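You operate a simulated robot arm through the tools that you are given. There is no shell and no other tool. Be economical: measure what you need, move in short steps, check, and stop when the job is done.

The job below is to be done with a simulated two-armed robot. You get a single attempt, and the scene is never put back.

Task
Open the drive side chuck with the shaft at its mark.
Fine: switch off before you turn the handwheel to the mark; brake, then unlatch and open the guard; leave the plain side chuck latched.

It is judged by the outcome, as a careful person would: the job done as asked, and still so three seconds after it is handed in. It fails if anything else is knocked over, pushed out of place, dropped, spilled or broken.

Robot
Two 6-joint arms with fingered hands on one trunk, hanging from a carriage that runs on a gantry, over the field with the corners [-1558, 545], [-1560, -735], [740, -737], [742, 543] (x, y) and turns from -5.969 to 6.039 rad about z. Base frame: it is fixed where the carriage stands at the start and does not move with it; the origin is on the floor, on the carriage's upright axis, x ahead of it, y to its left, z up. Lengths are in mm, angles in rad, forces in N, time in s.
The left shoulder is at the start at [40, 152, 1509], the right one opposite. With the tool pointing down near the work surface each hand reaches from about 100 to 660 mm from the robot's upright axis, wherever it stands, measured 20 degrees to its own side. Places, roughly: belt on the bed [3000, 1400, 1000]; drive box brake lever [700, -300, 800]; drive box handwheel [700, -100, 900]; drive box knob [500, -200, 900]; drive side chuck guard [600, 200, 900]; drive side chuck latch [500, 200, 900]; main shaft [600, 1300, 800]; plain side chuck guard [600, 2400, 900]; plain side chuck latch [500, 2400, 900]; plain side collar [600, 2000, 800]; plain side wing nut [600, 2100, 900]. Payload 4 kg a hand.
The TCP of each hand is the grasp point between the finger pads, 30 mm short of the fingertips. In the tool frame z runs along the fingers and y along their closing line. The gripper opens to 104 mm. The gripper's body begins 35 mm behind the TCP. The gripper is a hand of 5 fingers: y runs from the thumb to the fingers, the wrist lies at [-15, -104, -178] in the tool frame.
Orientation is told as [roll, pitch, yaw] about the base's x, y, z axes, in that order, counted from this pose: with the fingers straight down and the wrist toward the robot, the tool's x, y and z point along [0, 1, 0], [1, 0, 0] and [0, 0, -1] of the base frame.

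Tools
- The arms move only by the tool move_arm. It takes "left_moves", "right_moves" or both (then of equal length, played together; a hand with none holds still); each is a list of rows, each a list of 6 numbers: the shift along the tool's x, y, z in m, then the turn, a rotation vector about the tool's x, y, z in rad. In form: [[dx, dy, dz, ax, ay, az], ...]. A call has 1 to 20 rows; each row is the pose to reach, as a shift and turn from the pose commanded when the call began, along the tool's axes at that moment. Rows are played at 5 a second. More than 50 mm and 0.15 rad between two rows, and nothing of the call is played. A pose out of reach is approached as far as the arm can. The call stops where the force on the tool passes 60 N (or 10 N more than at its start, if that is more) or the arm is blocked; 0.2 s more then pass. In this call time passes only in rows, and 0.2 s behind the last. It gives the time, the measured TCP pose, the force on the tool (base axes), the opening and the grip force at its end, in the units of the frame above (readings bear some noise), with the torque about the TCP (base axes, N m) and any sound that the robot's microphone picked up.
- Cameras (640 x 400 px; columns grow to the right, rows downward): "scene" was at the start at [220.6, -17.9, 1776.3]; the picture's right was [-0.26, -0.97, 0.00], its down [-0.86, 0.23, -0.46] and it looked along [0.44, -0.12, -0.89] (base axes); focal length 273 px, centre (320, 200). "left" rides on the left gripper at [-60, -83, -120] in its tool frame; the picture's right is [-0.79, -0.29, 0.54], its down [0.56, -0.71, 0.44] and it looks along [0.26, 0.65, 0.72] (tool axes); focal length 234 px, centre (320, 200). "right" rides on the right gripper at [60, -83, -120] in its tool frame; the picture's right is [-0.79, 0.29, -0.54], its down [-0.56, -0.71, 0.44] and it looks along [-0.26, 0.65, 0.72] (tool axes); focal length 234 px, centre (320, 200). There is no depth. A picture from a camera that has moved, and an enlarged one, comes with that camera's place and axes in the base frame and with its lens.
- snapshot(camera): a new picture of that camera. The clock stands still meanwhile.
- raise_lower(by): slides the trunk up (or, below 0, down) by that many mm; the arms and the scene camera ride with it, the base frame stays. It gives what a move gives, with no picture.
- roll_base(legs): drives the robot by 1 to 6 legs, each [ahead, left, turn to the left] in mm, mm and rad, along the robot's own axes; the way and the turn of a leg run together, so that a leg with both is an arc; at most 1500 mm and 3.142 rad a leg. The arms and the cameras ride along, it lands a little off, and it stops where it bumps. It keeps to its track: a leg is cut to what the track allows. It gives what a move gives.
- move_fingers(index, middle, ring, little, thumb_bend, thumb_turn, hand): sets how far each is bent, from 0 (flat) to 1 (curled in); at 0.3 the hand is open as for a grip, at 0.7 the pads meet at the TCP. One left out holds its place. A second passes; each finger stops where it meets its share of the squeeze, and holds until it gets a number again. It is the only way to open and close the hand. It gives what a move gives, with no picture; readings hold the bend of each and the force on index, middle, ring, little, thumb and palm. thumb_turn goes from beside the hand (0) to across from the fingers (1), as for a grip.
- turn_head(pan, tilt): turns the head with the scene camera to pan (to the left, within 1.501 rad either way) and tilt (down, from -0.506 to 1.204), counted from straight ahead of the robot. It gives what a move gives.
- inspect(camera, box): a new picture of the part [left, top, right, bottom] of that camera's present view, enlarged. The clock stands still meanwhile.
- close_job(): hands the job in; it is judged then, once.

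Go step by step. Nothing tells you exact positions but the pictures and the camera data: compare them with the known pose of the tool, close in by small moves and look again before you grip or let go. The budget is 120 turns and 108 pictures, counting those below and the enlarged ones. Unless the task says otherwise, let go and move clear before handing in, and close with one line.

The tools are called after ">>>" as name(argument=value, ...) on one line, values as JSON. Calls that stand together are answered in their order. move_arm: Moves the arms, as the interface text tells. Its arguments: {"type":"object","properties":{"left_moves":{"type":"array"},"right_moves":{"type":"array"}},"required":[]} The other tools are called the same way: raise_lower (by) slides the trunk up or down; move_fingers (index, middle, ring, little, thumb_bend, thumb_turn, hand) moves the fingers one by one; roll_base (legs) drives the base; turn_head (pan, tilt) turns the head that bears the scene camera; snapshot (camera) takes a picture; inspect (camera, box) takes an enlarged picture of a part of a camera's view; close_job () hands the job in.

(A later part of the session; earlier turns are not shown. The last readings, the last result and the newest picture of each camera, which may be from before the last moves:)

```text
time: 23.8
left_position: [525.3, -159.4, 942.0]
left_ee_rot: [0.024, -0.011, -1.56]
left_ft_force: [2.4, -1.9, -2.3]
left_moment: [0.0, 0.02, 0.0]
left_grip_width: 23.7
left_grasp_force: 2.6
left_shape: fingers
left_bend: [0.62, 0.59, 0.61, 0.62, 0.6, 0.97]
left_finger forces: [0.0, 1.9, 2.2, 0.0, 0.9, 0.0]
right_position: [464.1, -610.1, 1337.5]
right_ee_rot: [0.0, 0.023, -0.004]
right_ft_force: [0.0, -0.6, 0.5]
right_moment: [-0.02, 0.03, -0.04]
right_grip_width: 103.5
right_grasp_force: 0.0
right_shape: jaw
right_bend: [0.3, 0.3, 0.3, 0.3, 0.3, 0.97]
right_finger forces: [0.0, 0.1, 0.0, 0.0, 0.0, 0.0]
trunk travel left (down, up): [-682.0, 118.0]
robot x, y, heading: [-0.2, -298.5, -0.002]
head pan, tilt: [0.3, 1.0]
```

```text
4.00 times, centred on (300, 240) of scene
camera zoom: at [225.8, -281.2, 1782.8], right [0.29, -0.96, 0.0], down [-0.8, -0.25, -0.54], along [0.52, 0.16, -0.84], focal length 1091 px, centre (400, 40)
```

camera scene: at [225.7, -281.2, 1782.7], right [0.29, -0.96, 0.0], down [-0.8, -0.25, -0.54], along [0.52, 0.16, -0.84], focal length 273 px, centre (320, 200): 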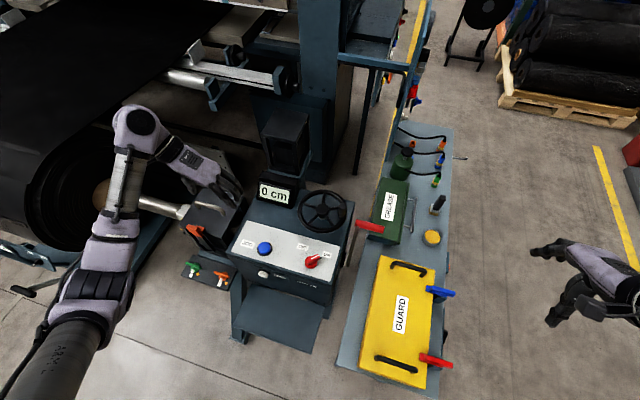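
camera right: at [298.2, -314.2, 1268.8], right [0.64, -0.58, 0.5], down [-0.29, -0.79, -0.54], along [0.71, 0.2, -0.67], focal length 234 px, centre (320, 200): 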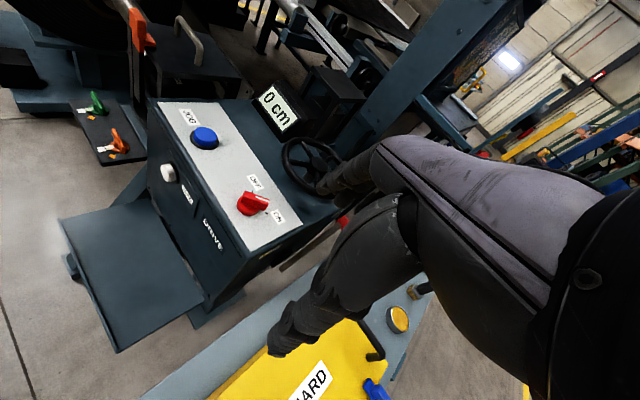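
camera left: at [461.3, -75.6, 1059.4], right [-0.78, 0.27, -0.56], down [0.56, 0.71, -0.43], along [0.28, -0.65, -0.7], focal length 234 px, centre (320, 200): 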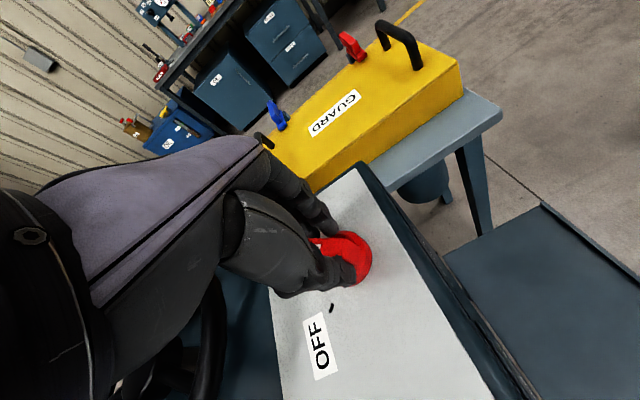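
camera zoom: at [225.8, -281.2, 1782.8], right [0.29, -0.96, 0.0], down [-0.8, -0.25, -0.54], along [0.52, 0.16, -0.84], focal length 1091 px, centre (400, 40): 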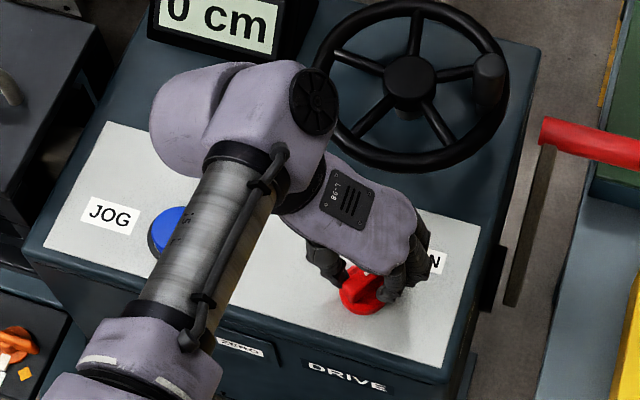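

The fingers touch the knob bar. I'll squeeze and turn it counter-clockwise.

>>> move_fingers(hand="left", index=0.7, middle=0.7, ring=0.7, little=0.7, thumb_bend=0.7)

>>> move_arm(left_moves=[[0, 0, 0, 0, 0, -0.14], [0, 0, 0, 0, 0, -0.28], [0, 0, 0, 0, 0, -0.42], [0, 0, 0, 0, 0, -0.56], [0, 0, 0, 0, 0, -0.7]])

>>> snapshot(camera="left")

>>> inspect(camera="scene", box=[240, 190, 360, 290])

```text
time: 24.8
left_position: [526.0, -159.1, 943.3]
left_ee_rot: [0.024, -0.01, -1.56]
left_ft_force: [11.7, -4.2, -7.8]
left_moment: [-0.05, -0.13, -0.02]
left_grip_width: 13.9
left_grasp_force: 11.8
left_shape: fingers
left_bend: [0.67, 0.64, 0.66, 0.7, 0.64, 0.97]
left_finger forces: [1.9, 5.0, 11.5, 0.0, 4.7, 0.0]
right_position: [463.7, -610.0, 1338.7]
right_ee_rot: [0.0, 0.021, -0.007]
right_ft_force: [-0.3, -0.3, 0.4]
right_moment: [-0.01, -0.02, 0.0]
right_grip_width: 103.9
right_grasp_force: 0.0
right_shape: jaw
right_bend: [0.3, 0.3, 0.3, 0.3, 0.3, 0.97]
right_finger forces: [0.0, 0.0, 0.0, 0.0, 0.0, 0.1]
trunk travel left (down, up): [-682.0, 118.0]
robot x, y, heading: [-3.1, -298.7, -0.003]
head pan, tilt: [0.3, 1.0]
```

```text
time: 26.0
left_position: [527.4, -156.4, 942.3]
left_ee_rot: [0.013, -0.022, -0.856]
left_ft_force: [12.6, 4.4, -6.1]
left_moment: [0.08, -0.21, 0.0]
left_grip_width: 13.9
left_grasp_force: 12.1
left_shape: fingers
left_bend: [0.67, 0.64, 0.65, 0.7, 0.64, 0.97]
left_finger forces: [1.9, 5.1, 12.2, 0.0, 5.0, 0.0]
right_position: [464.7, -609.9, 1338.9]
right_ee_rot: [0.001, 0.02, -0.003]
right_ft_force: [-0.1, 0.3, -0.2]
right_moment: [0.01, 0.03, 0.02]
right_grip_width: 103.7
right_grasp_force: 0.0
right_shape: jaw
right_bend: [0.3, 0.3, 0.3, 0.3, 0.3, 0.97]
right_finger forces: [0.1, 0.0, 0.0, 0.0, 0.0, 0.0]
trunk travel left (down, up): [-682.0, 118.0]
robot x, y, heading: [0.7, -296.0, -0.001]
head pan, tilt: [0.3, 1.0]
```

```text
74 pictures are left
camera left: at [423.9, -133.1, 1059.7], right [-0.77, -0.3, -0.56], down [-0.03, 0.9, -0.44], along [0.64, -0.33, -0.7], focal length 234 px, centre (320, 200)
```

left: 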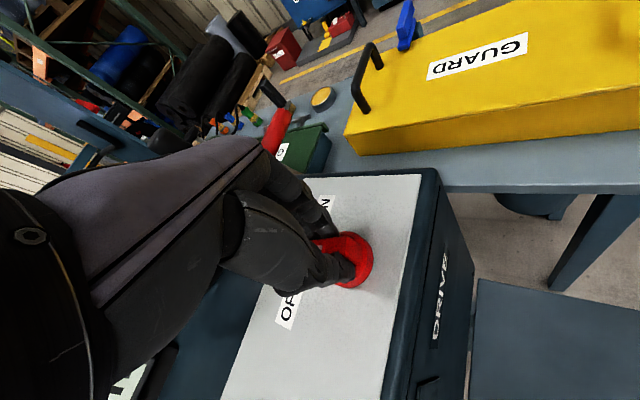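

```text
4.00 times, centred on (300, 240) of scene
camera zoom: at [226.5, -280.7, 1783.2], right [0.29, -0.96, 0.0], down [-0.8, -0.25, -0.54], along [0.52, 0.16, -0.84], focal length 1091 px, centre (400, 40)
```

zoom: 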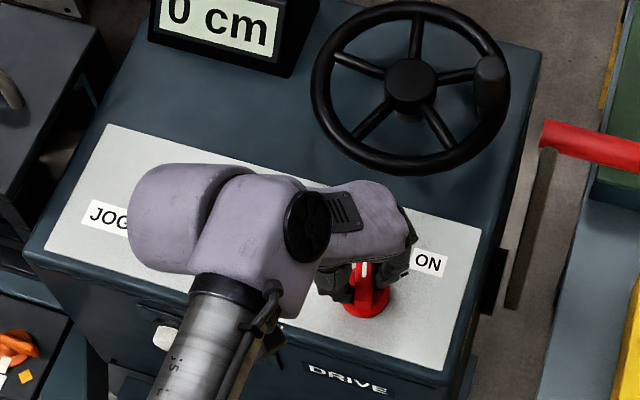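

>>> move_arm(left_moves=[[0, 0, 0, 0, 0, -0.14], [0, 0, 0, 0, 0, -0.28], [0, 0, 0, 0, 0, -0.42], [0, 0, 0, 0, 0, -0.52]])

>>> inspect(camera="scene", box=[260, 220, 360, 290])

```text
time: 27.0
left_position: [526.3, -156.9, 942.2]
left_ee_rot: [0.001, -0.025, -0.339]
left_ft_force: [10.4, 12.3, -4.2]
left_moment: [0.26, -0.21, -0.05]
left_grip_width: 13.9
left_grasp_force: 12.5
left_shape: fingers
left_bend: [0.67, 0.64, 0.65, 0.7, 0.64, 0.98]
left_finger forces: [1.5, 4.9, 13.9, 0.0, 5.4, 0.1]
right_position: [463.3, -608.8, 1337.1]
right_ee_rot: [0.002, 0.019, -0.005]
right_ft_force: [0.6, -0.3, -0.1]
right_moment: [0.01, 0.02, -0.01]
right_grip_width: 103.8
right_grasp_force: 0.0
right_shape: jaw
right_bend: [0.3, 0.3, 0.3, 0.3, 0.3, 0.97]
right_finger forces: [0.1, 0.0, 0.0, 0.0, 0.0, 0.0]
trunk travel left (down, up): [-682.0, 118.0]
robot x, y, heading: [-2.1, -299.3, -0.004]
head pan, tilt: [0.3, 1.0]
```

```text
5.71 times, centred on (310, 255) of scene
camera zoom: at [226.3, -280.1, 1783.1], right [0.29, -0.96, 0.0], down [-0.8, -0.25, -0.54], along [0.52, 0.16, -0.84], focal length 1559 px, centre (377, -114)
```

zoom: 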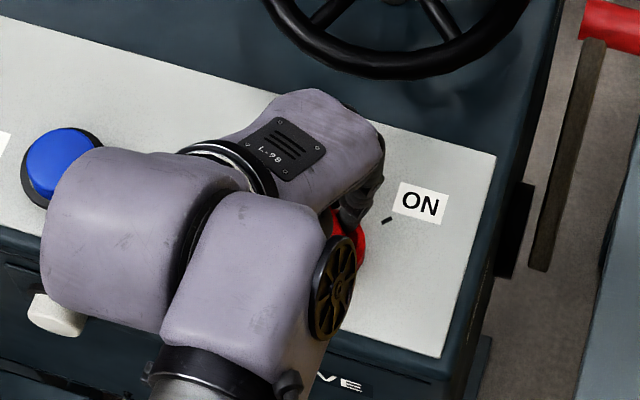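

I'll let go, rise and check the knob.

>>> move_fingers(hand="left", index=0.3, middle=0.3, ring=0.3, little=0.3, thumb_bend=0.3)

>>> move_arm(left_moves=[[0, 0, -0.04, 0, 0, 0], [0, 0, -0.08, 0, 0, 0], [0, 0, -0.11, 0, 0, 0]])

>>> snapshot(camera="left")

```text
time: 28.0
left_position: [523.5, -158.4, 941.3]
left_ee_rot: [-0.001, -0.025, -0.341]
left_ft_force: [1.0, 0.0, 0.2]
left_moment: [0.0, 0.03, -0.02]
left_grip_width: 102.6
left_grasp_force: 0.3
left_shape: fingers
left_bend: [0.3, 0.3, 0.3, 0.3, 0.3, 0.97]
left_finger forces: [0.0, 0.1, 0.1, 0.0, 0.0, 0.1]
right_position: [463.4, -609.9, 1337.8]
right_ee_rot: [0.002, 0.022, -0.006]
right_ft_force: [0.9, -0.1, -0.2]
right_moment: [0.0, 0.01, 0.02]
right_grip_width: 103.8
right_grasp_force: 0.1
right_shape: jaw
right_bend: [0.3, 0.3, 0.3, 0.3, 0.3, 0.97]
right_finger forces: [0.0, 0.1, 0.0, 0.0, 0.0, 0.1]
trunk travel left (down, up): [-682.0, 118.0]
robot x, y, heading: [-0.1, -299.3, -0.008]
head pan, tilt: [0.3, 1.0]
```

```text
time: 28.8
left_position: [516.9, -134.4, 1044.6]
left_ee_rot: [0.031, 0.001, -0.336]
left_ft_force: [0.4, -0.2, 0.7]
left_moment: [0.02, -0.01, -0.03]
left_grip_width: 103.0
left_grasp_force: 0.1
left_shape: fingers
left_bend: [0.3, 0.3, 0.3, 0.3, 0.3, 0.97]
left_finger forces: [0.0, 0.0, 0.1, 0.1, 0.0, 0.1]
right_position: [462.9, -609.9, 1336.5]
right_ee_rot: [-0.001, 0.021, -0.004]
right_ft_force: [-0.5, -0.3, 0.4]
right_moment: [0.02, -0.01, -0.01]
right_grip_width: 103.7
right_grasp_force: 0.0
right_shape: jaw
right_bend: [0.3, 0.3, 0.3, 0.3, 0.3, 0.97]
right_finger forces: [0.1, 0.0, 0.0, 0.1, 0.1, 0.0]
trunk travel left (down, up): [-682.0, 118.0]
robot x, y, heading: [1.0, -299.7, -0.006]
head pan, tilt: [0.3, 1.0]
```

```text
71 pictures are left
camera left: at [417.3, -168.6, 1161.7], right [-0.53, -0.63, -0.57], down [-0.48, 0.77, -0.42], along [0.7, 0.05, -0.71], focal length 234 px, centre (320, 200)
```

left: 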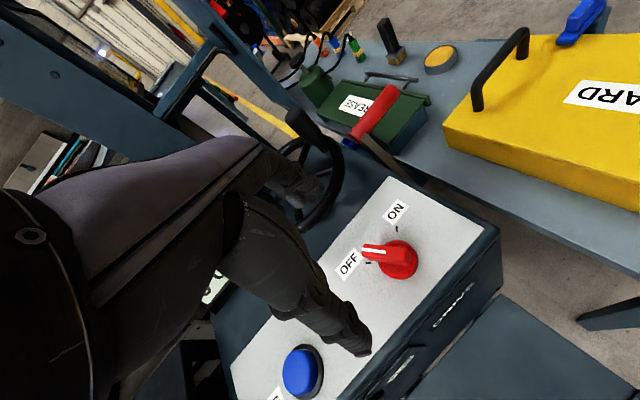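

>>> inspect(camera="left", box=[330, 190, 450, 290])

```text
4.00 times, centred on (390, 240) of left
camera zoom: at [417.3, -168.6, 1161.7], right [-0.53, -0.63, -0.57], down [-0.48, 0.77, -0.42], along [0.7, 0.05, -0.71], focal length 937 px, centre (40, 40)
```

zoom: 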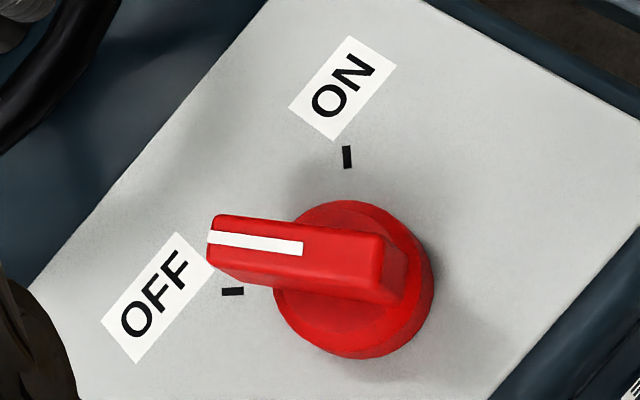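

The knob is close to OFF but may be a few degrees short. I'll re-pinch at a yaw that squares its bar fully onto OFF.

>>> move_arm(left_moves=[[-0.007, 0.004, 0, 0, 0, 0.14], [-0.014, 0.008, 0, 0, 0, 0.28], [-0.021, 0.0126, 0, 0, 0, 0.414]])

```text
time: 29.6
left_position: [528.1, -182.9, 1054.4]
left_ee_rot: [0.007, -0.028, -0.757]
left_ft_force: [0.0, 0.2, 0.4]
left_moment: [-0.02, 0.01, -0.04]
left_grip_width: 102.9
left_grasp_force: 0.0
left_shape: fingers
left_bend: [0.3, 0.3, 0.3, 0.3, 0.3, 0.97]
left_finger forces: [0.0, 0.0, 0.1, 0.0, 0.1, 0.0]
right_position: [462.8, -610.0, 1337.6]
right_ee_rot: [-0.001, 0.022, -0.005]
right_ft_force: [-0.1, -0.2, -0.7]
right_moment: [-0.03, -0.01, 0.01]
right_grip_width: 103.9
right_grasp_force: 0.1
right_shape: jaw
right_bend: [0.3, 0.3, 0.3, 0.3, 0.3, 0.97]
right_finger forces: [0.0, 0.0, 0.1, 0.1, 0.0, 0.1]
trunk travel left (down, up): [-682.0, 118.0]
robot x, y, heading: [1.5, -301.1, -0.005]
head pan, tilt: [0.3, 1.0]
```

>>> move_arm(left_moves=[[0.0154, -0.02, 0.035, 0, 0, 0], [0.0154, -0.02, 0.075, 0, 0, 0], [0.0154, -0.02, 0.112, 0, 0, 0]])

>>> move_fingers(hand="left", index=0.7, middle=0.7, ring=0.7, little=0.7, thumb_bend=0.7)

>>> snapshot(camera="left")

```text
time: 30.4
left_position: [525.9, -159.8, 937.6]
left_ee_rot: [0.009, -0.024, -0.753]
left_ft_force: [0.0, -0.5, 0.9]
left_moment: [0.02, -0.03, 0.01]
left_grip_width: 103.3
left_grasp_force: 0.1
left_shape: fingers
left_bend: [0.3, 0.3, 0.3, 0.3, 0.3, 0.97]
left_finger forces: [0.1, 0.0, 0.0, 0.0, 0.1, 0.0]
right_position: [461.8, -609.8, 1337.4]
right_ee_rot: [-0.001, 0.022, -0.006]
right_ft_force: [0.2, 0.5, 0.5]
right_moment: [0.0, -0.02, -0.01]
right_grip_width: 103.8
right_grasp_force: 0.0
right_shape: jaw
right_bend: [0.3, 0.3, 0.3, 0.3, 0.3, 0.97]
right_finger forces: [0.0, 0.0, 0.0, 0.0, 0.0, 0.0]
trunk travel left (down, up): [-682.0, 118.0]
robot x, y, heading: [-0.4, -302.2, -0.001]
head pan, tilt: [0.3, 1.0]
```

```text
time: 31.4
left_position: [528.7, -157.2, 939.3]
left_ee_rot: [0.011, -0.024, -0.753]
left_ft_force: [7.0, 0.4, 0.4]
left_moment: [0.05, -0.08, 0.03]
left_grip_width: 20.0
left_grasp_force: 11.6
left_shape: fingers
left_bend: [0.64, 0.65, 0.66, 0.7, 0.63, 0.96]
left_finger forces: [3.8, 7.0, 2.7, 0.0, 9.8, 0.0]
right_position: [463.9, -610.4, 1338.3]
right_ee_rot: [0.0, 0.022, -0.007]
right_ft_force: [-0.5, 0.0, 0.2]
right_moment: [0.02, 0.03, 0.0]
right_grip_width: 104.0
right_grasp_force: 0.1
right_shape: jaw
right_bend: [0.3, 0.3, 0.3, 0.3, 0.3, 0.97]
right_finger forces: [0.0, 0.0, 0.1, 0.0, 0.1, 0.1]
trunk travel left (down, up): [-682.0, 118.0]
robot x, y, heading: [-1.8, -300.8, -0.001]
head pan, tilt: [0.3, 1.0]
```

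```text
69 pictures are left
camera left: at [423.2, -144.2, 1055.8], right [-0.74, -0.38, -0.56], down [-0.12, 0.89, -0.45], along [0.67, -0.26, -0.7], focal length 234 px, centre (320, 200)
```

left: 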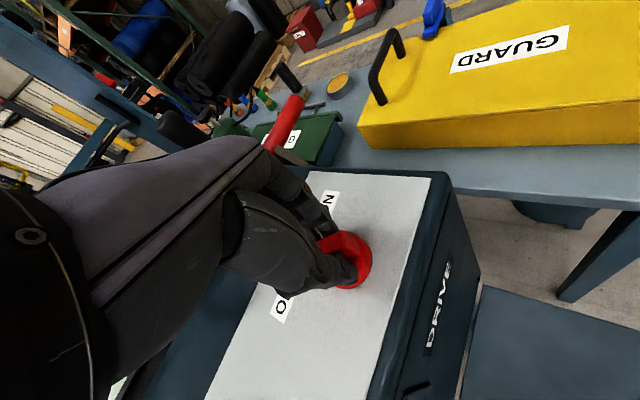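

>>> move_arm(left_moves=[[0, 0, 0, 0, 0, -0.1], [0, 0, 0, 0, 0, -0.2], [0, 0, 0, 0, 0, -0.28]])

>>> move_fingers(hand="left", index=0.3, middle=0.3, ring=0.3, little=0.3, thumb_bend=0.3)

>>> move_arm(left_moves=[[0, 0, -0.04, 0, 0, 0.07], [0, 0, -0.08, 0, 0, 0.14], [0, 0, -0.12, 0, 0, 0.28]])

>>> inspect(camera="left", box=[320, 190, 440, 290])

```text
time: 32.2
left_position: [526.9, -157.7, 940.0]
left_ee_rot: [0.001, -0.027, -0.474]
left_ft_force: [6.0, 0.0, -1.6]
left_moment: [0.01, -0.18, -0.29]
left_grip_width: 14.7
left_grasp_force: 10.4
left_shape: fingers
left_bend: [0.69, 0.64, 0.63, 0.7, 0.62, 0.98]
left_finger forces: [0.7, 5.1, 6.6, 0.0, 7.5, 0.0]
right_position: [463.1, -610.7, 1338.7]
right_ee_rot: [0.001, 0.021, -0.004]
right_ft_force: [0.2, -0.4, -0.5]
right_moment: [-0.02, 0.02, -0.03]
right_grip_width: 104.3
right_grasp_force: 0.1
right_shape: jaw
right_bend: [0.3, 0.3, 0.3, 0.3, 0.3, 0.97]
right_finger forces: [0.1, 0.1, 0.1, 0.0, 0.0, 0.0]
trunk travel left (down, up): [-682.0, 118.0]
robot x, y, heading: [-2.1, -296.9, -0.005]
head pan, tilt: [0.3, 1.0]
```

```text
time: 33.2
left_position: [525.9, -158.1, 940.2]
left_ee_rot: [0.003, -0.023, -0.474]
left_ft_force: [0.2, 0.3, -0.4]
left_moment: [0.0, -0.02, -0.04]
left_grip_width: 103.0
left_grasp_force: 0.1
left_shape: fingers
left_bend: [0.3, 0.3, 0.3, 0.3, 0.3, 0.97]
left_finger forces: [0.0, 0.1, 0.0, 0.0, 0.0, 0.0]
right_position: [462.9, -610.6, 1337.3]
right_ee_rot: [-0.001, 0.021, -0.006]
right_ft_force: [0.4, 1.3, 0.3]
right_moment: [0.03, 0.01, 0.02]
right_grip_width: 103.7
right_grasp_force: 0.0
right_shape: jaw
right_bend: [0.3, 0.3, 0.3, 0.3, 0.3, 0.97]
right_finger forces: [0.0, 0.0, 0.0, 0.0, 0.0, 0.1]
trunk travel left (down, up): [-682.0, 118.0]
robot x, y, heading: [1.4, -297.7, -0.006]
head pan, tilt: [0.3, 1.0]
```

```text
time: 34.0
left_position: [522.7, -156.5, 1059.9]
left_ee_rot: [0.008, -0.023, -0.757]
left_ft_force: [-0.2, -0.5, 0.3]
left_moment: [-0.01, 0.01, -0.01]
left_grip_width: 102.9
left_grasp_force: 0.0
left_shape: fingers
left_bend: [0.3, 0.3, 0.3, 0.3, 0.3, 0.97]
left_finger forces: [0.1, 0.0, 0.0, 0.0, 0.0, 0.0]
right_position: [464.1, -609.4, 1337.7]
right_ee_rot: [-0.001, 0.022, -0.005]
right_ft_force: [-0.2, -0.3, -0.7]
right_moment: [0.02, -0.04, -0.03]
right_grip_width: 103.7
right_grasp_force: 0.1
right_shape: jaw
right_bend: [0.3, 0.3, 0.3, 0.3, 0.3, 0.97]
right_finger forces: [0.1, 0.0, 0.0, 0.1, 0.0, 0.0]
trunk travel left (down, up): [-682.0, 118.0]
robot x, y, heading: [-2.3, -300.4, -0.003]
head pan, tilt: [0.3, 1.0]
```

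```text
4.00 times, centred on (380, 240) of left
camera zoom: at [418.1, -142.4, 1176.7], right [-0.74, -0.38, -0.56], down [-0.12, 0.89, -0.45], along [0.66, -0.26, -0.7], focal length 937 px, centre (80, 40)
```

zoom: 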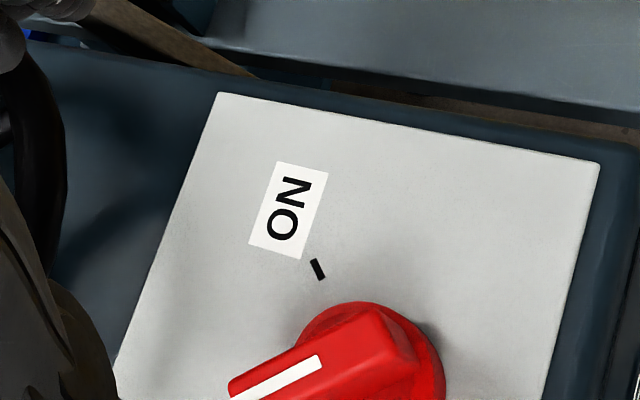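

The knob is now fully on OFF. Next is the handwheel: hub at about (700, -145, 950), crank handle at about (722, -215). I'll raise the hand and shift the carriage forward and right to reach it.

>>> move_arm(left_moves=[[0, 0, -0.04, 0, 0, 0], [0, 0, -0.08, 0, 0, 0]])

>>> roll_base(legs=[[150, -100, 0]])

>>> snapshot(camera="scene")

>>> snapshot(camera="left")

```text
time: 34.6
left_position: [522.1, -155.4, 1139.0]
left_ee_rot: [0.01, -0.023, -0.753]
left_ft_force: [0.0, 0.0, 0.4]
left_moment: [0.01, 0.05, -0.01]
left_grip_width: 103.1
left_grasp_force: 0.2
left_shape: fingers
left_bend: [0.3, 0.3, 0.3, 0.3, 0.3, 0.97]
left_finger forces: [0.0, 0.0, 0.0, 0.0, 0.0, 0.0]
right_position: [462.2, -609.4, 1336.8]
right_ee_rot: [0.0, 0.023, -0.005]
right_ft_force: [0.0, -0.1, -0.2]
right_moment: [0.02, 0.0, 0.01]
right_grip_width: 104.0
right_grasp_force: 0.0
right_shape: jaw
right_bend: [0.3, 0.3, 0.3, 0.3, 0.3, 0.97]
right_finger forces: [0.1, 0.1, 0.0, 0.0, 0.1, 0.0]
trunk travel left (down, up): [-682.0, 118.0]
robot x, y, heading: [-1.7, -300.8, -0.003]
head pan, tilt: [0.3, 1.0]
```

```text
time: 36.1
left_position: [666.8, -254.5, 1137.9]
left_ee_rot: [0.007, -0.023, -0.754]
left_ft_force: [-0.9, -0.2, -0.5]
left_moment: [-0.02, -0.03, 0.02]
left_grip_width: 102.9
left_grasp_force: 0.1
left_shape: fingers
left_bend: [0.3, 0.3, 0.3, 0.3, 0.3, 0.97]
left_finger forces: [0.0, 0.0, 0.1, 0.1, 0.0, 0.0]
right_position: [607.2, -710.2, 1337.0]
right_ee_rot: [0.0, 0.022, -0.004]
right_ft_force: [1.0, 0.0, 0.5]
right_moment: [-0.01, 0.0, 0.04]
right_grip_width: 104.1
right_grasp_force: 0.1
right_shape: jaw
right_bend: [0.3, 0.3, 0.3, 0.3, 0.3, 0.97]
right_finger forces: [0.1, 0.0, 0.0, 0.0, 0.1, 0.1]
trunk travel left (down, up): [-682.0, 118.0]
robot x, y, heading: [146.5, -397.9, -0.002]
head pan, tilt: [0.3, 1.0]
```

```text
67 pictures are left
camera scene: at [370.9, -380.4, 1782.8], right [0.29, -0.96, 0.0], down [-0.8, -0.25, -0.54], along [0.52, 0.16, -0.84], focal length 273 px, centre (320, 200)
```

scene: 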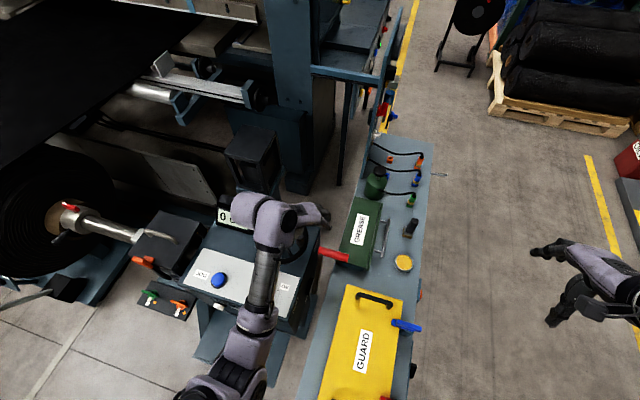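

```text
66 pictures are left
camera left: at [562.4, -242.1, 1256.0], right [-0.74, -0.38, -0.56], down [-0.12, 0.89, -0.45], along [0.66, -0.26, -0.7], focal length 234 px, centre (320, 200)
```

left: 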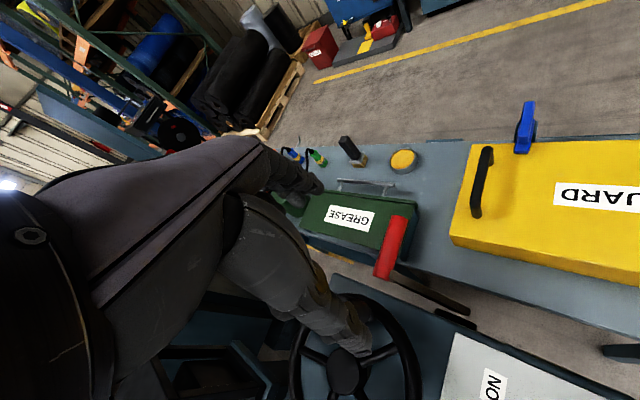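

The crank handle is an upright post at about (694, -216), z 950–1020. I'll move over it and check before descending.

>>> move_arm(left_moves=[[0.02, -0.002, 0.03, 0, 0, 0], [0.04, -0.005, 0.055, 0, 0, 0], [0.046, -0.0063, 0.07, 0, 0, 0]])

>>> snapshot(camera="left")

>>> inspect(camera="scene", box=[220, 180, 360, 280])

```text
time: 36.9
left_position: [696.0, -218.4, 1067.8]
left_ee_rot: [0.006, -0.02, -0.753]
left_ft_force: [0.2, 0.1, -0.3]
left_moment: [0.03, 0.0, 0.0]
left_grip_width: 102.9
left_grasp_force: 0.1
left_shape: fingers
left_bend: [0.3, 0.3, 0.3, 0.3, 0.3, 0.97]
left_finger forces: [0.0, 0.1, 0.0, 0.0, 0.1, 0.1]
right_position: [607.7, -709.0, 1337.3]
right_ee_rot: [0.0, 0.022, -0.004]
right_ft_force: [-0.5, -0.2, 0.2]
right_moment: [0.02, 0.02, 0.01]
right_grip_width: 103.9
right_grasp_force: 0.2
right_shape: jaw
right_bend: [0.3, 0.3, 0.3, 0.3, 0.3, 0.97]
right_finger forces: [0.0, 0.1, 0.0, 0.0, 0.0, 0.0]
trunk travel left (down, up): [-682.0, 118.0]
robot x, y, heading: [144.6, -400.9, -0.005]
head pan, tilt: [0.3, 1.0]
```

```text
65 pictures are left
camera left: at [591.0, -204.4, 1185.5], right [-0.74, -0.38, -0.56], down [-0.12, 0.89, -0.45], along [0.66, -0.26, -0.7], focal length 234 px, centre (320, 200)
```

left: 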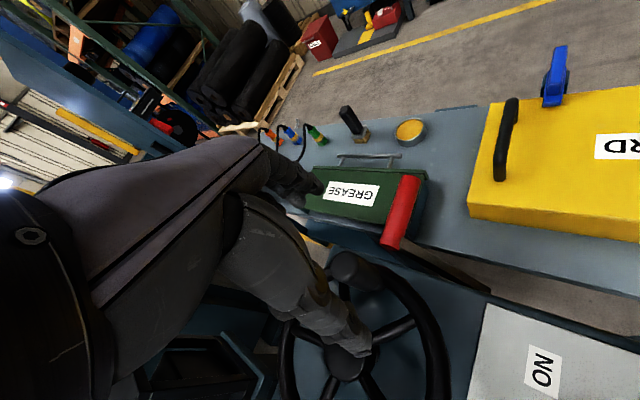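

```text
4.00 times, centred on (290, 230) of scene
camera zoom: at [370.8, -380.4, 1782.8], right [0.29, -0.96, 0.0], down [-0.8, -0.25, -0.54], along [0.52, 0.16, -0.84], focal length 1091 px, centre (440, 80)
```

zoom: 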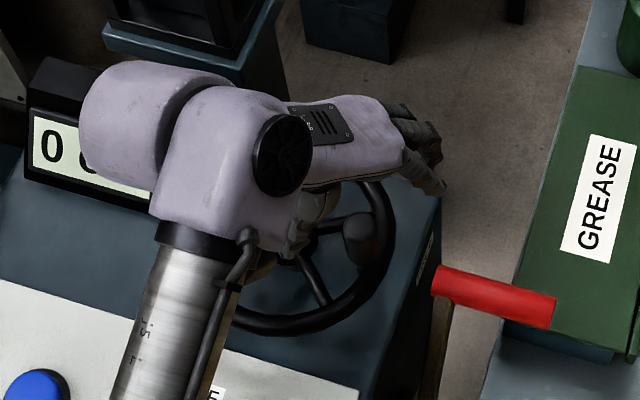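

>>> move_arm(left_moves=[[-0.002, -0.005, 0.03, 0, 0, 0], [-0.002, -0.005, 0.06, 0, 0, 0], [-0.002, -0.005, 0.074, 0, 0, 0]])

>>> snapshot(camera="left")

```text
time: 37.7
left_position: [692.6, -214.4, 994.3]
left_ee_rot: [0.009, -0.023, -0.754]
left_ft_force: [-0.5, -0.8, 0.6]
left_moment: [0.02, -0.01, -0.01]
left_grip_width: 102.9
left_grasp_force: 0.1
left_shape: fingers
left_bend: [0.3, 0.3, 0.3, 0.3, 0.3, 0.97]
left_finger forces: [0.0, 0.0, 0.1, 0.1, 0.0, 0.0]
right_position: [607.8, -709.9, 1337.4]
right_ee_rot: [0.0, 0.022, -0.004]
right_ft_force: [-0.7, 0.6, 0.0]
right_moment: [0.04, 0.02, 0.02]
right_grip_width: 104.0
right_grasp_force: 0.1
right_shape: jaw
right_bend: [0.3, 0.3, 0.3, 0.3, 0.3, 0.97]
right_finger forces: [0.0, 0.0, 0.1, 0.0, 0.0, 0.1]
trunk travel left (down, up): [-682.0, 118.0]
robot x, y, heading: [143.2, -398.4, -0.008]
head pan, tilt: [0.3, 1.0]
```

```text
63 pictures are left
camera left: at [587.3, -202.3, 1112.1], right [-0.74, -0.38, -0.56], down [-0.12, 0.89, -0.45], along [0.66, -0.26, -0.7], focal length 234 px, centre (320, 200)
```

left: 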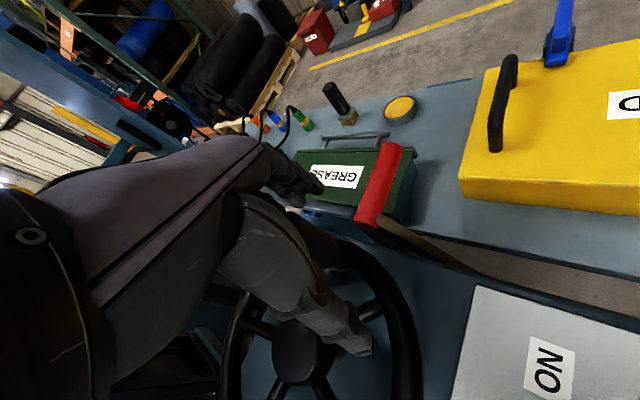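

>>> move_fingers(hand="left", index=0.66, middle=0.66, ring=0.66, little=0.66, thumb_bend=0.66)

>>> inspect(camera="left", box=[220, 140, 440, 340])

```text
time: 38.7
left_position: [692.9, -216.0, 995.2]
left_ee_rot: [0.006, -0.023, -0.752]
left_ft_force: [0.7, -3.7, -0.8]
left_moment: [-0.11, -0.01, -0.04]
left_grip_width: 15.8
left_grasp_force: 3.1
left_shape: fingers
left_bend: [0.64, 0.63, 0.66, 0.66, 0.65, 0.97]
left_finger forces: [1.9, 2.9, 0.0, 0.0, 1.4, 0.1]
right_position: [608.6, -710.2, 1338.3]
right_ee_rot: [-0.001, 0.022, -0.005]
right_ft_force: [-1.0, -0.8, -0.5]
right_moment: [-0.02, 0.0, -0.05]
right_grip_width: 103.6
right_grasp_force: 0.1
right_shape: jaw
right_bend: [0.3, 0.3, 0.3, 0.3, 0.3, 0.97]
right_finger forces: [0.0, 0.0, 0.0, 0.0, 0.0, 0.1]
trunk travel left (down, up): [-682.0, 118.0]
robot x, y, heading: [141.8, -399.5, -0.007]
head pan, tilt: [0.3, 1.0]
```

```text
2.00 times, centred on (330, 240) of left
camera zoom: at [587.4, -203.1, 1112.4], right [-0.74, -0.38, -0.55], down [-0.12, 0.89, -0.45], along [0.66, -0.26, -0.7], focal length 468 px, centre (300, 120)
```

zoom: 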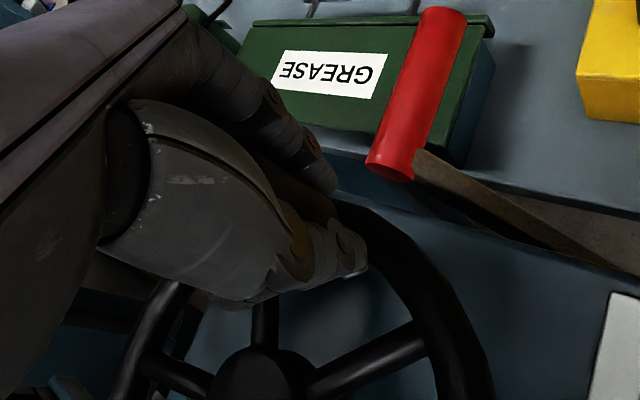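

The crank is in the grip. I'll squeeze and turn it about 12° clockwise, to learn which way and how far the mark goes.

>>> move_fingers(hand="left", index=0.7, middle=0.7, ring=0.7, little=0.7, thumb_bend=0.7)

>>> move_arm(left_moves=[[-0.0025, -0.004, 0, 0, 0, 0], [-0.005, -0.008, 0, 0, 0, 0], [-0.008, -0.0126, 0, 0, 0, 0]])

>>> snapshot(camera="left")

```text
time: 39.7
left_position: [691.9, -216.9, 994.7]
left_ee_rot: [0.005, -0.023, -0.755]
left_ft_force: [1.0, -4.8, 0.6]
left_moment: [-0.12, -0.04, -0.1]
left_grip_width: 14.2
left_grasp_force: 7.2
left_shape: fingers
left_bend: [0.65, 0.64, 0.7, 0.7, 0.66, 0.97]
left_finger forces: [4.5, 5.4, 0.0, 0.0, 3.9, 0.0]
right_position: [608.5, -709.7, 1338.1]
right_ee_rot: [0.001, 0.023, -0.004]
right_ft_force: [-0.1, -0.1, 0.7]
right_moment: [-0.02, 0.0, -0.01]
right_grip_width: 104.1
right_grasp_force: 0.1
right_shape: jaw
right_bend: [0.3, 0.3, 0.3, 0.3, 0.3, 0.97]
right_finger forces: [0.0, 0.1, 0.1, 0.0, 0.0, 0.1]
trunk travel left (down, up): [-682.0, 118.0]
robot x, y, heading: [146.6, -399.4, -0.002]
head pan, tilt: [0.3, 1.0]
```

```text
time: 40.5
left_position: [678.1, -215.2, 994.6]
left_ee_rot: [0.008, -0.024, -0.756]
left_ft_force: [2.4, -6.3, 2.9]
left_moment: [-0.2, -0.11, -0.09]
left_grip_width: 9.2
left_grasp_force: 6.5
left_shape: fingers
left_bend: [0.66, 0.63, 0.7, 0.7, 0.68, 0.97]
left_finger forces: [3.5, 6.5, 0.0, 0.0, 2.3, 0.0]
right_position: [608.2, -710.1, 1337.4]
right_ee_rot: [-0.001, 0.022, -0.002]
right_ft_force: [-0.4, -0.5, 1.4]
right_moment: [-0.01, -0.02, 0.03]
right_grip_width: 103.8
right_grasp_force: 0.0
right_shape: jaw
right_bend: [0.3, 0.3, 0.3, 0.3, 0.3, 0.97]
right_finger forces: [0.0, 0.0, 0.1, 0.0, 0.0, 0.0]
trunk travel left (down, up): [-682.0, 118.0]
robot x, y, heading: [145.3, -401.0, -0.002]
head pan, tilt: [0.3, 1.0]
```

```text
61 pictures are left
camera left: at [572.7, -201.8, 1112.0], right [-0.74, -0.38, -0.56], down [-0.12, 0.89, -0.45], along [0.66, -0.26, -0.7], focal length 234 px, centre (320, 200)
```

left: 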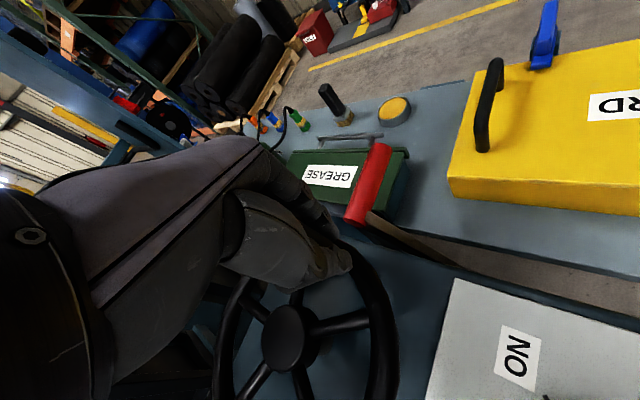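

>>> move_fingers(hand="left", index=0.3, middle=0.3, ring=0.3, little=0.3, thumb_bend=0.3)

>>> move_arm(left_moves=[[0, 0, -0.04, 0, 0, 0], [0, 0, -0.08, 0, 0, 0], [0, 0, -0.12, 0, 0, 0], [0, 0, -0.16, 0, 0, 0], [0, 0, -0.2, 0, 0, 0]])

>>> inspect(camera="scene", box=[220, 180, 360, 280])

>>> roll_base(legs=[[-150, 0, 0], [0, 700, 0]])

>>> snapshot(camera="scene")

>>> snapshot(camera="left")

```text
time: 41.5
left_position: [676.8, -213.2, 994.5]
left_ee_rot: [0.008, -0.023, -0.754]
left_ft_force: [0.2, 0.2, -0.2]
left_moment: [0.03, 0.02, -0.05]
left_grip_width: 102.9
left_grasp_force: 0.0
left_shape: fingers
left_bend: [0.3, 0.3, 0.3, 0.3, 0.3, 0.97]
left_finger forces: [0.0, 0.0, 0.0, 0.0, 0.0, 0.0]
right_position: [607.9, -709.8, 1337.6]
right_ee_rot: [0.001, 0.023, -0.004]
right_ft_force: [0.9, -0.2, 0.6]
right_moment: [0.04, -0.01, -0.01]
right_grip_width: 104.1
right_grasp_force: 0.0
right_shape: jaw
right_bend: [0.3, 0.3, 0.3, 0.3, 0.3, 0.97]
right_finger forces: [0.1, 0.0, 0.0, 0.1, 0.0, 0.0]
trunk travel left (down, up): [-682.0, 118.0]
robot x, y, heading: [144.5, -403.3, -0.001]
head pan, tilt: [0.3, 1.0]
```

```text
time: 42.7
left_position: [672.1, -212.6, 1194.5]
left_ee_rot: [0.007, -0.021, -0.754]
left_ft_force: [0.3, -0.2, -0.6]
left_moment: [-0.03, 0.0, 0.02]
left_grip_width: 103.1
left_grasp_force: 0.0
left_shape: fingers
left_bend: [0.3, 0.3, 0.3, 0.3, 0.3, 0.97]
left_finger forces: [0.1, 0.1, 0.0, 0.1, 0.0, 0.1]
right_position: [608.2, -709.3, 1338.3]
right_ee_rot: [-0.001, 0.021, -0.003]
right_ft_force: [-1.0, 0.3, -0.4]
right_moment: [0.01, 0.03, 0.03]
right_grip_width: 104.0
right_grasp_force: 0.1
right_shape: jaw
right_bend: [0.3, 0.3, 0.3, 0.3, 0.3, 0.97]
right_finger forces: [0.0, 0.0, 0.0, 0.1, 0.0, 0.1]
trunk travel left (down, up): [-682.0, 118.0]
robot x, y, heading: [143.6, -402.2, 0.003]
head pan, tilt: [0.3, 1.0]
```

```text
4.00 times, centred on (290, 230) of scene
camera zoom: at [370.9, -380.4, 1782.7], right [0.29, -0.96, 0.0], down [-0.8, -0.25, -0.54], along [0.52, 0.16, -0.84], focal length 1091 px, centre (440, 80)
```

zoom: 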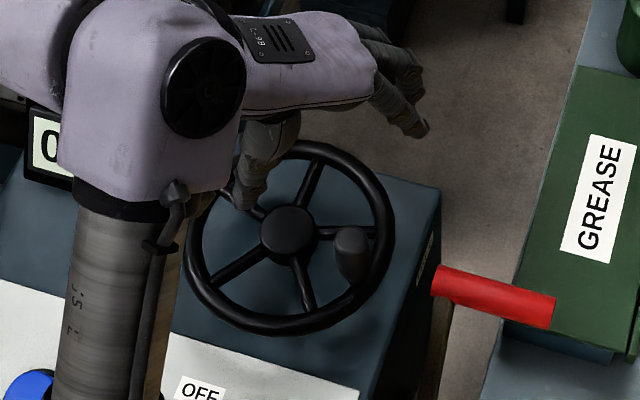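

```text
time: 47.6
left_position: [526.2, 499.3, 1194.8]
left_ee_rot: [0.007, -0.023, -0.756]
left_ft_force: [-0.4, -0.7, 0.1]
left_moment: [-0.02, 0.01, -0.03]
left_grip_width: 103.1
left_grasp_force: 0.0
left_shape: fingers
left_bend: [0.3, 0.3, 0.3, 0.3, 0.3, 0.97]
left_finger forces: [0.0, 0.0, 0.0, 0.0, 0.0, 0.0]
right_position: [461.2, 2.7, 1337.4]
right_ee_rot: [0.0, 0.023, -0.006]
right_ft_force: [-1.0, -0.3, 0.1]
right_moment: [0.01, 0.0, 0.01]
right_grip_width: 103.8
right_grasp_force: 0.1
right_shape: jaw
right_bend: [0.3, 0.3, 0.3, 0.3, 0.3, 0.97]
right_finger forces: [0.0, 0.0, 0.0, 0.0, 0.0, 0.1]
trunk travel left (down, up): [-682.0, 118.0]
robot x, y, heading: [-1.9, 315.6, -0.01]
head pan, tilt: [0.3, 1.0]
```

```text
59 pictures are left
camera scene: at [224.3, 331.9, 1782.7], right [0.29, -0.96, 0.0], down [-0.81, -0.24, -0.54], along [0.52, 0.16, -0.84], focal length 273 px, centre (320, 200)
```

scene: 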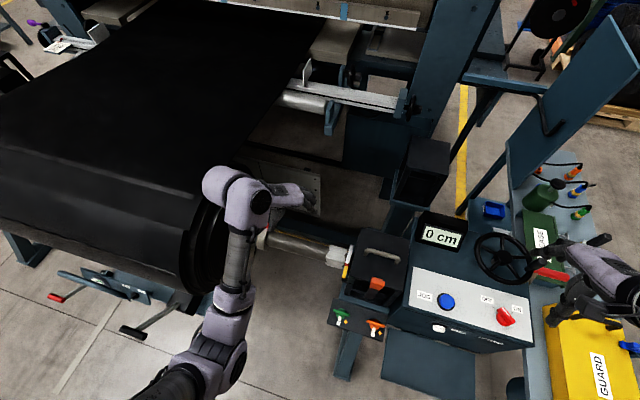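

```text
58 pictures are left
camera left: at [421.4, 512.7, 1311.7], right [-0.74, -0.38, -0.56], down [-0.12, 0.89, -0.45], along [0.66, -0.26, -0.7], focal length 234 px, centre (320, 200)
```

left: 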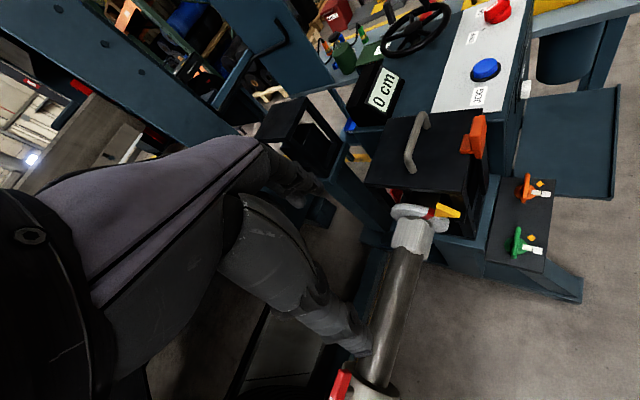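

>>> inspect(camera="left", box=[385, 190, 465, 245])

>>> inspect(camera="scene", box=[310, 220, 420, 300])

```text
7.27 times, centred on (425, 218) of left
camera zoom: at [421.4, 512.7, 1311.7], right [-0.74, -0.38, -0.56], down [-0.12, 0.89, -0.45], along [0.66, -0.26, -0.7], focal length 1703 px, centre (-444, 73)
```

zoom: 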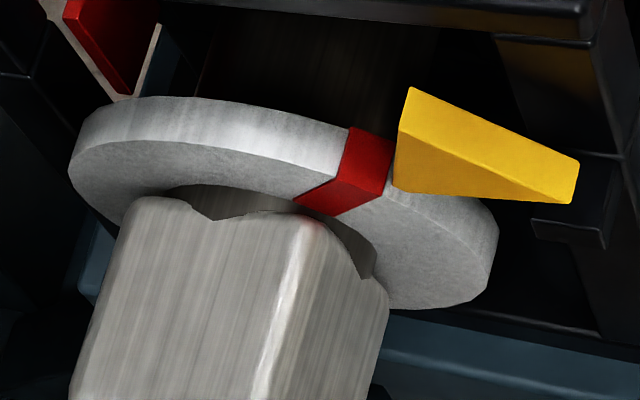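

```text
5.00 times, centred on (365, 260) of scene
camera zoom: at [224.3, 331.9, 1782.7], right [0.29, -0.96, 0.0], down [-0.81, -0.24, -0.54], along [0.52, 0.16, -0.84], focal length 1364 px, centre (95, -100)
```

zoom: 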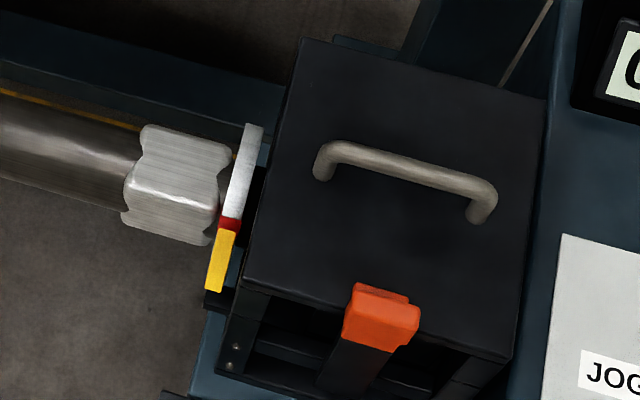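

The mark barely moved for about 10° of wheel, so the handwheel is geared down. I'll go back and give it a larger turn (about 90° clockwise), then compare from this same viewpoint.

>>> roll_base(legs=[[0, -715, 0], [150, 0, 0]])

>>> inspect(camera="scene", box=[220, 180, 360, 280])

```text
time: 52.4
left_position: [668.8, -207.7, 1194.6]
left_ee_rot: [0.006, -0.023, -0.743]
left_ft_force: [0.7, -0.1, -0.9]
left_moment: [0.0, -0.01, 0.0]
left_grip_width: 103.1
left_grasp_force: 0.1
left_shape: fingers
left_bend: [0.3, 0.3, 0.3, 0.3, 0.3, 0.97]
left_finger forces: [0.0, 0.0, 0.0, 0.0, 0.1, 0.0]
right_position: [609.7, -703.1, 1338.4]
right_ee_rot: [0.0, 0.022, 0.007]
right_ft_force: [0.3, -0.5, 0.6]
right_moment: [-0.01, -0.01, 0.05]
right_grip_width: 103.9
right_grasp_force: 0.1
right_shape: jaw
right_bend: [0.3, 0.3, 0.3, 0.3, 0.3, 0.97]
right_finger forces: [0.2, 0.0, 0.0, 0.1, 0.0, 0.1]
trunk travel left (down, up): [-682.0, 118.0]
robot x, y, heading: [140.9, -402.5, 0.007]
head pan, tilt: [0.3, 1.0]
```

```text
4.00 times, centred on (290, 230) of scene
camera zoom: at [369.1, -377.4, 1782.8], right [0.3, -0.95, 0.0], down [-0.8, -0.26, -0.54], along [0.51, 0.16, -0.84], focal length 1091 px, centre (440, 80)
```

zoom: 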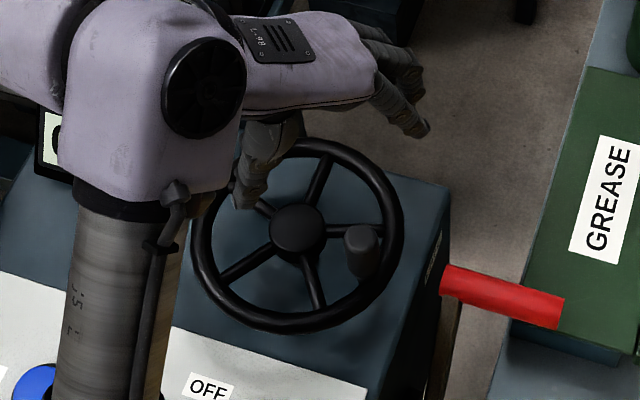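

>>> move_arm(left_moves=[[0.001, 0.004, 0.045, 0, 0, 0], [0.002, 0.008, 0.09, 0, 0, 0], [0.003, 0.0136, 0.13, 0, 0, 0], [0.003, 0.0136, 0.165, 0, 0, 0], [0.003, 0.0136, 0.2, 0, 0, 0]])

>>> move_fingers(hand="left", index=0.72, middle=0.72, ring=0.72, little=0.72, thumb_bend=0.72)

>>> inspect(camera="left", box=[220, 140, 440, 340])

```text
time: 53.6
left_position: [687.1, -215.3, 993.8]
left_ee_rot: [0.01, -0.023, -0.741]
left_ft_force: [0.0, 0.4, -0.3]
left_moment: [0.01, -0.02, 0.02]
left_grip_width: 103.2
left_grasp_force: 0.1
left_shape: fingers
left_bend: [0.3, 0.3, 0.3, 0.3, 0.3, 0.97]
left_finger forces: [0.0, 0.0, 0.0, 0.0, 0.0, 0.0]
right_position: [610.0, -703.2, 1337.3]
right_ee_rot: [0.0, 0.022, 0.008]
right_ft_force: [0.5, -0.8, 0.1]
right_moment: [0.0, 0.01, -0.01]
right_grip_width: 103.8
right_grasp_force: 0.1
right_shape: jaw
right_bend: [0.3, 0.3, 0.3, 0.3, 0.3, 0.97]
right_finger forces: [0.1, 0.0, 0.0, 0.1, 0.0, 0.0]
trunk travel left (down, up): [-682.0, 118.0]
robot x, y, heading: [146.5, -398.5, 0.008]
head pan, tilt: [0.3, 1.0]
```

```text
time: 54.6
left_position: [686.5, -214.1, 993.7]
left_ee_rot: [0.007, -0.021, -0.744]
left_ft_force: [0.9, 3.1, -7.6]
left_moment: [0.08, 0.0, -0.05]
left_grip_width: 17.5
left_grasp_force: 10.5
left_shape: fingers
left_bend: [0.71, 0.66, 0.72, 0.72, 0.62, 0.97]
left_finger forces: [4.9, 5.6, 0.0, 0.0, 10.0, 0.0]
right_position: [609.8, -702.2, 1338.2]
right_ee_rot: [0.001, 0.023, 0.007]
right_ft_force: [0.0, 0.3, -0.1]
right_moment: [-0.01, -0.02, -0.01]
right_grip_width: 104.1
right_grasp_force: 0.1
right_shape: jaw
right_bend: [0.3, 0.3, 0.3, 0.3, 0.3, 0.97]
right_finger forces: [0.1, 0.0, 0.1, 0.1, 0.1, 0.1]
trunk travel left (down, up): [-682.0, 118.0]
robot x, y, heading: [141.8, -398.7, 0.016]
head pan, tilt: [0.3, 1.0]
```

```text
2.00 times, centred on (330, 240) of left
camera zoom: at [582.2, -202.4, 1110.7], right [-0.73, -0.39, -0.55], down [-0.13, 0.88, -0.45], along [0.67, -0.25, -0.7], focal length 468 px, centre (300, 120)
```

zoom: 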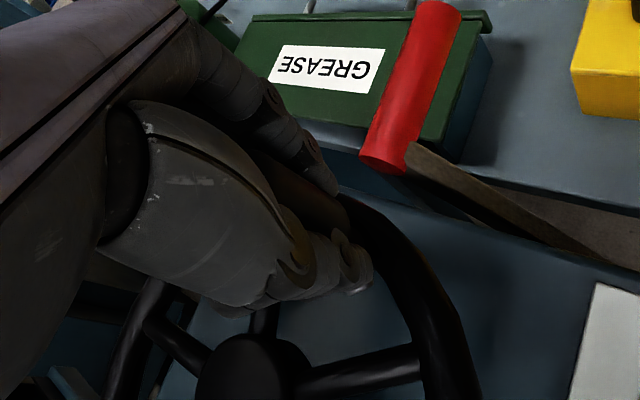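

>>> move_arm(left_moves=[[-0.0055, -0.0123, 0, 0, 0, 0], [-0.0086, -0.0256, 0, 0, 0, 0], [-0.0088, -0.039, 0, 0, 0, 0], [-0.0066, -0.0524, 0, 0, 0, 0], [-0.0017, -0.065, 0, 0, 0, 0], [0.0055, -0.0764, 0, 0, 0, 0], [0.0149, -0.0862, 0, 0, 0, 0], [0.0259, -0.094, 0, 0, 0, 0]])

>>> snapshot(camera="left")

>>> inspect(camera="scene", box=[220, 180, 360, 280])

```text
time: 56.4
left_position: [635.6, -131.8, 993.4]
left_ee_rot: [0.01, -0.024, -0.741]
left_ft_force: [3.7, -2.8, -3.7]
left_moment: [-0.08, -0.02, -0.07]
left_grip_width: 0.0
left_grasp_force: 3.4
left_shape: fingers
left_bend: [0.72, 0.66, 0.72, 0.72, 0.71, 0.97]
left_finger forces: [0.0, 4.6, 2.9, 0.0, 0.1, 0.0]
right_position: [610.4, -704.3, 1338.2]
right_ee_rot: [0.001, 0.021, 0.007]
right_ft_force: [0.7, 0.7, 0.0]
right_moment: [0.0, -0.02, 0.01]
right_grip_width: 103.7
right_grasp_force: 0.1
right_shape: jaw
right_bend: [0.3, 0.3, 0.3, 0.3, 0.3, 0.97]
right_finger forces: [0.0, 0.0, 0.1, 0.0, 0.0, 0.0]
trunk travel left (down, up): [-682.0, 118.0]
robot x, y, heading: [142.6, -399.1, 0.009]
head pan, tilt: [0.3, 1.0]
```

```text
53 pictures are left
camera left: at [529.2, -119.2, 1110.0], right [-0.73, -0.39, -0.56], down [-0.13, 0.89, -0.45], along [0.67, -0.25, -0.7], focal length 234 px, centre (320, 200)
```

left: 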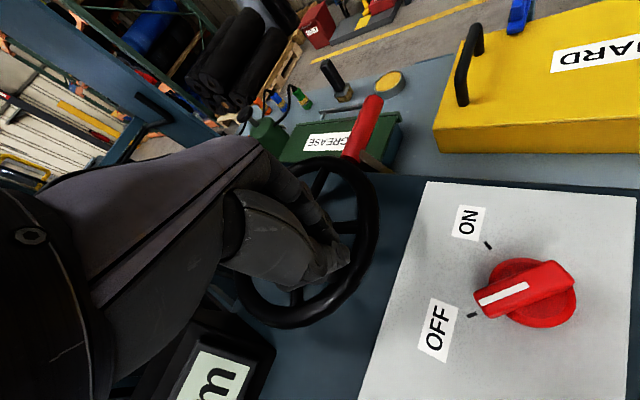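

```text
4.00 times, centred on (290, 230) of scene
camera zoom: at [369.4, -377.5, 1782.8], right [0.3, -0.95, 0.0], down [-0.8, -0.26, -0.54], along [0.52, 0.16, -0.84], focal length 1091 px, centre (440, 80)
```

zoom: 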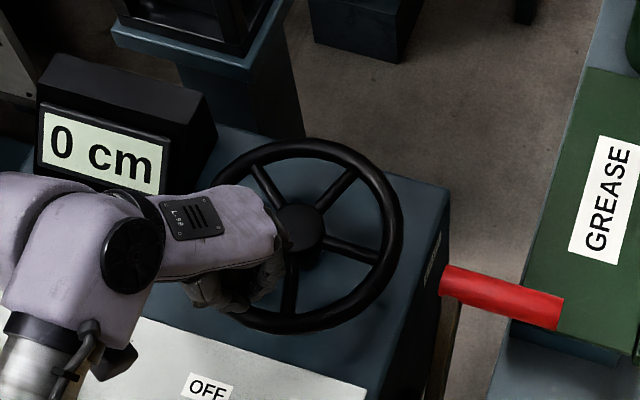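

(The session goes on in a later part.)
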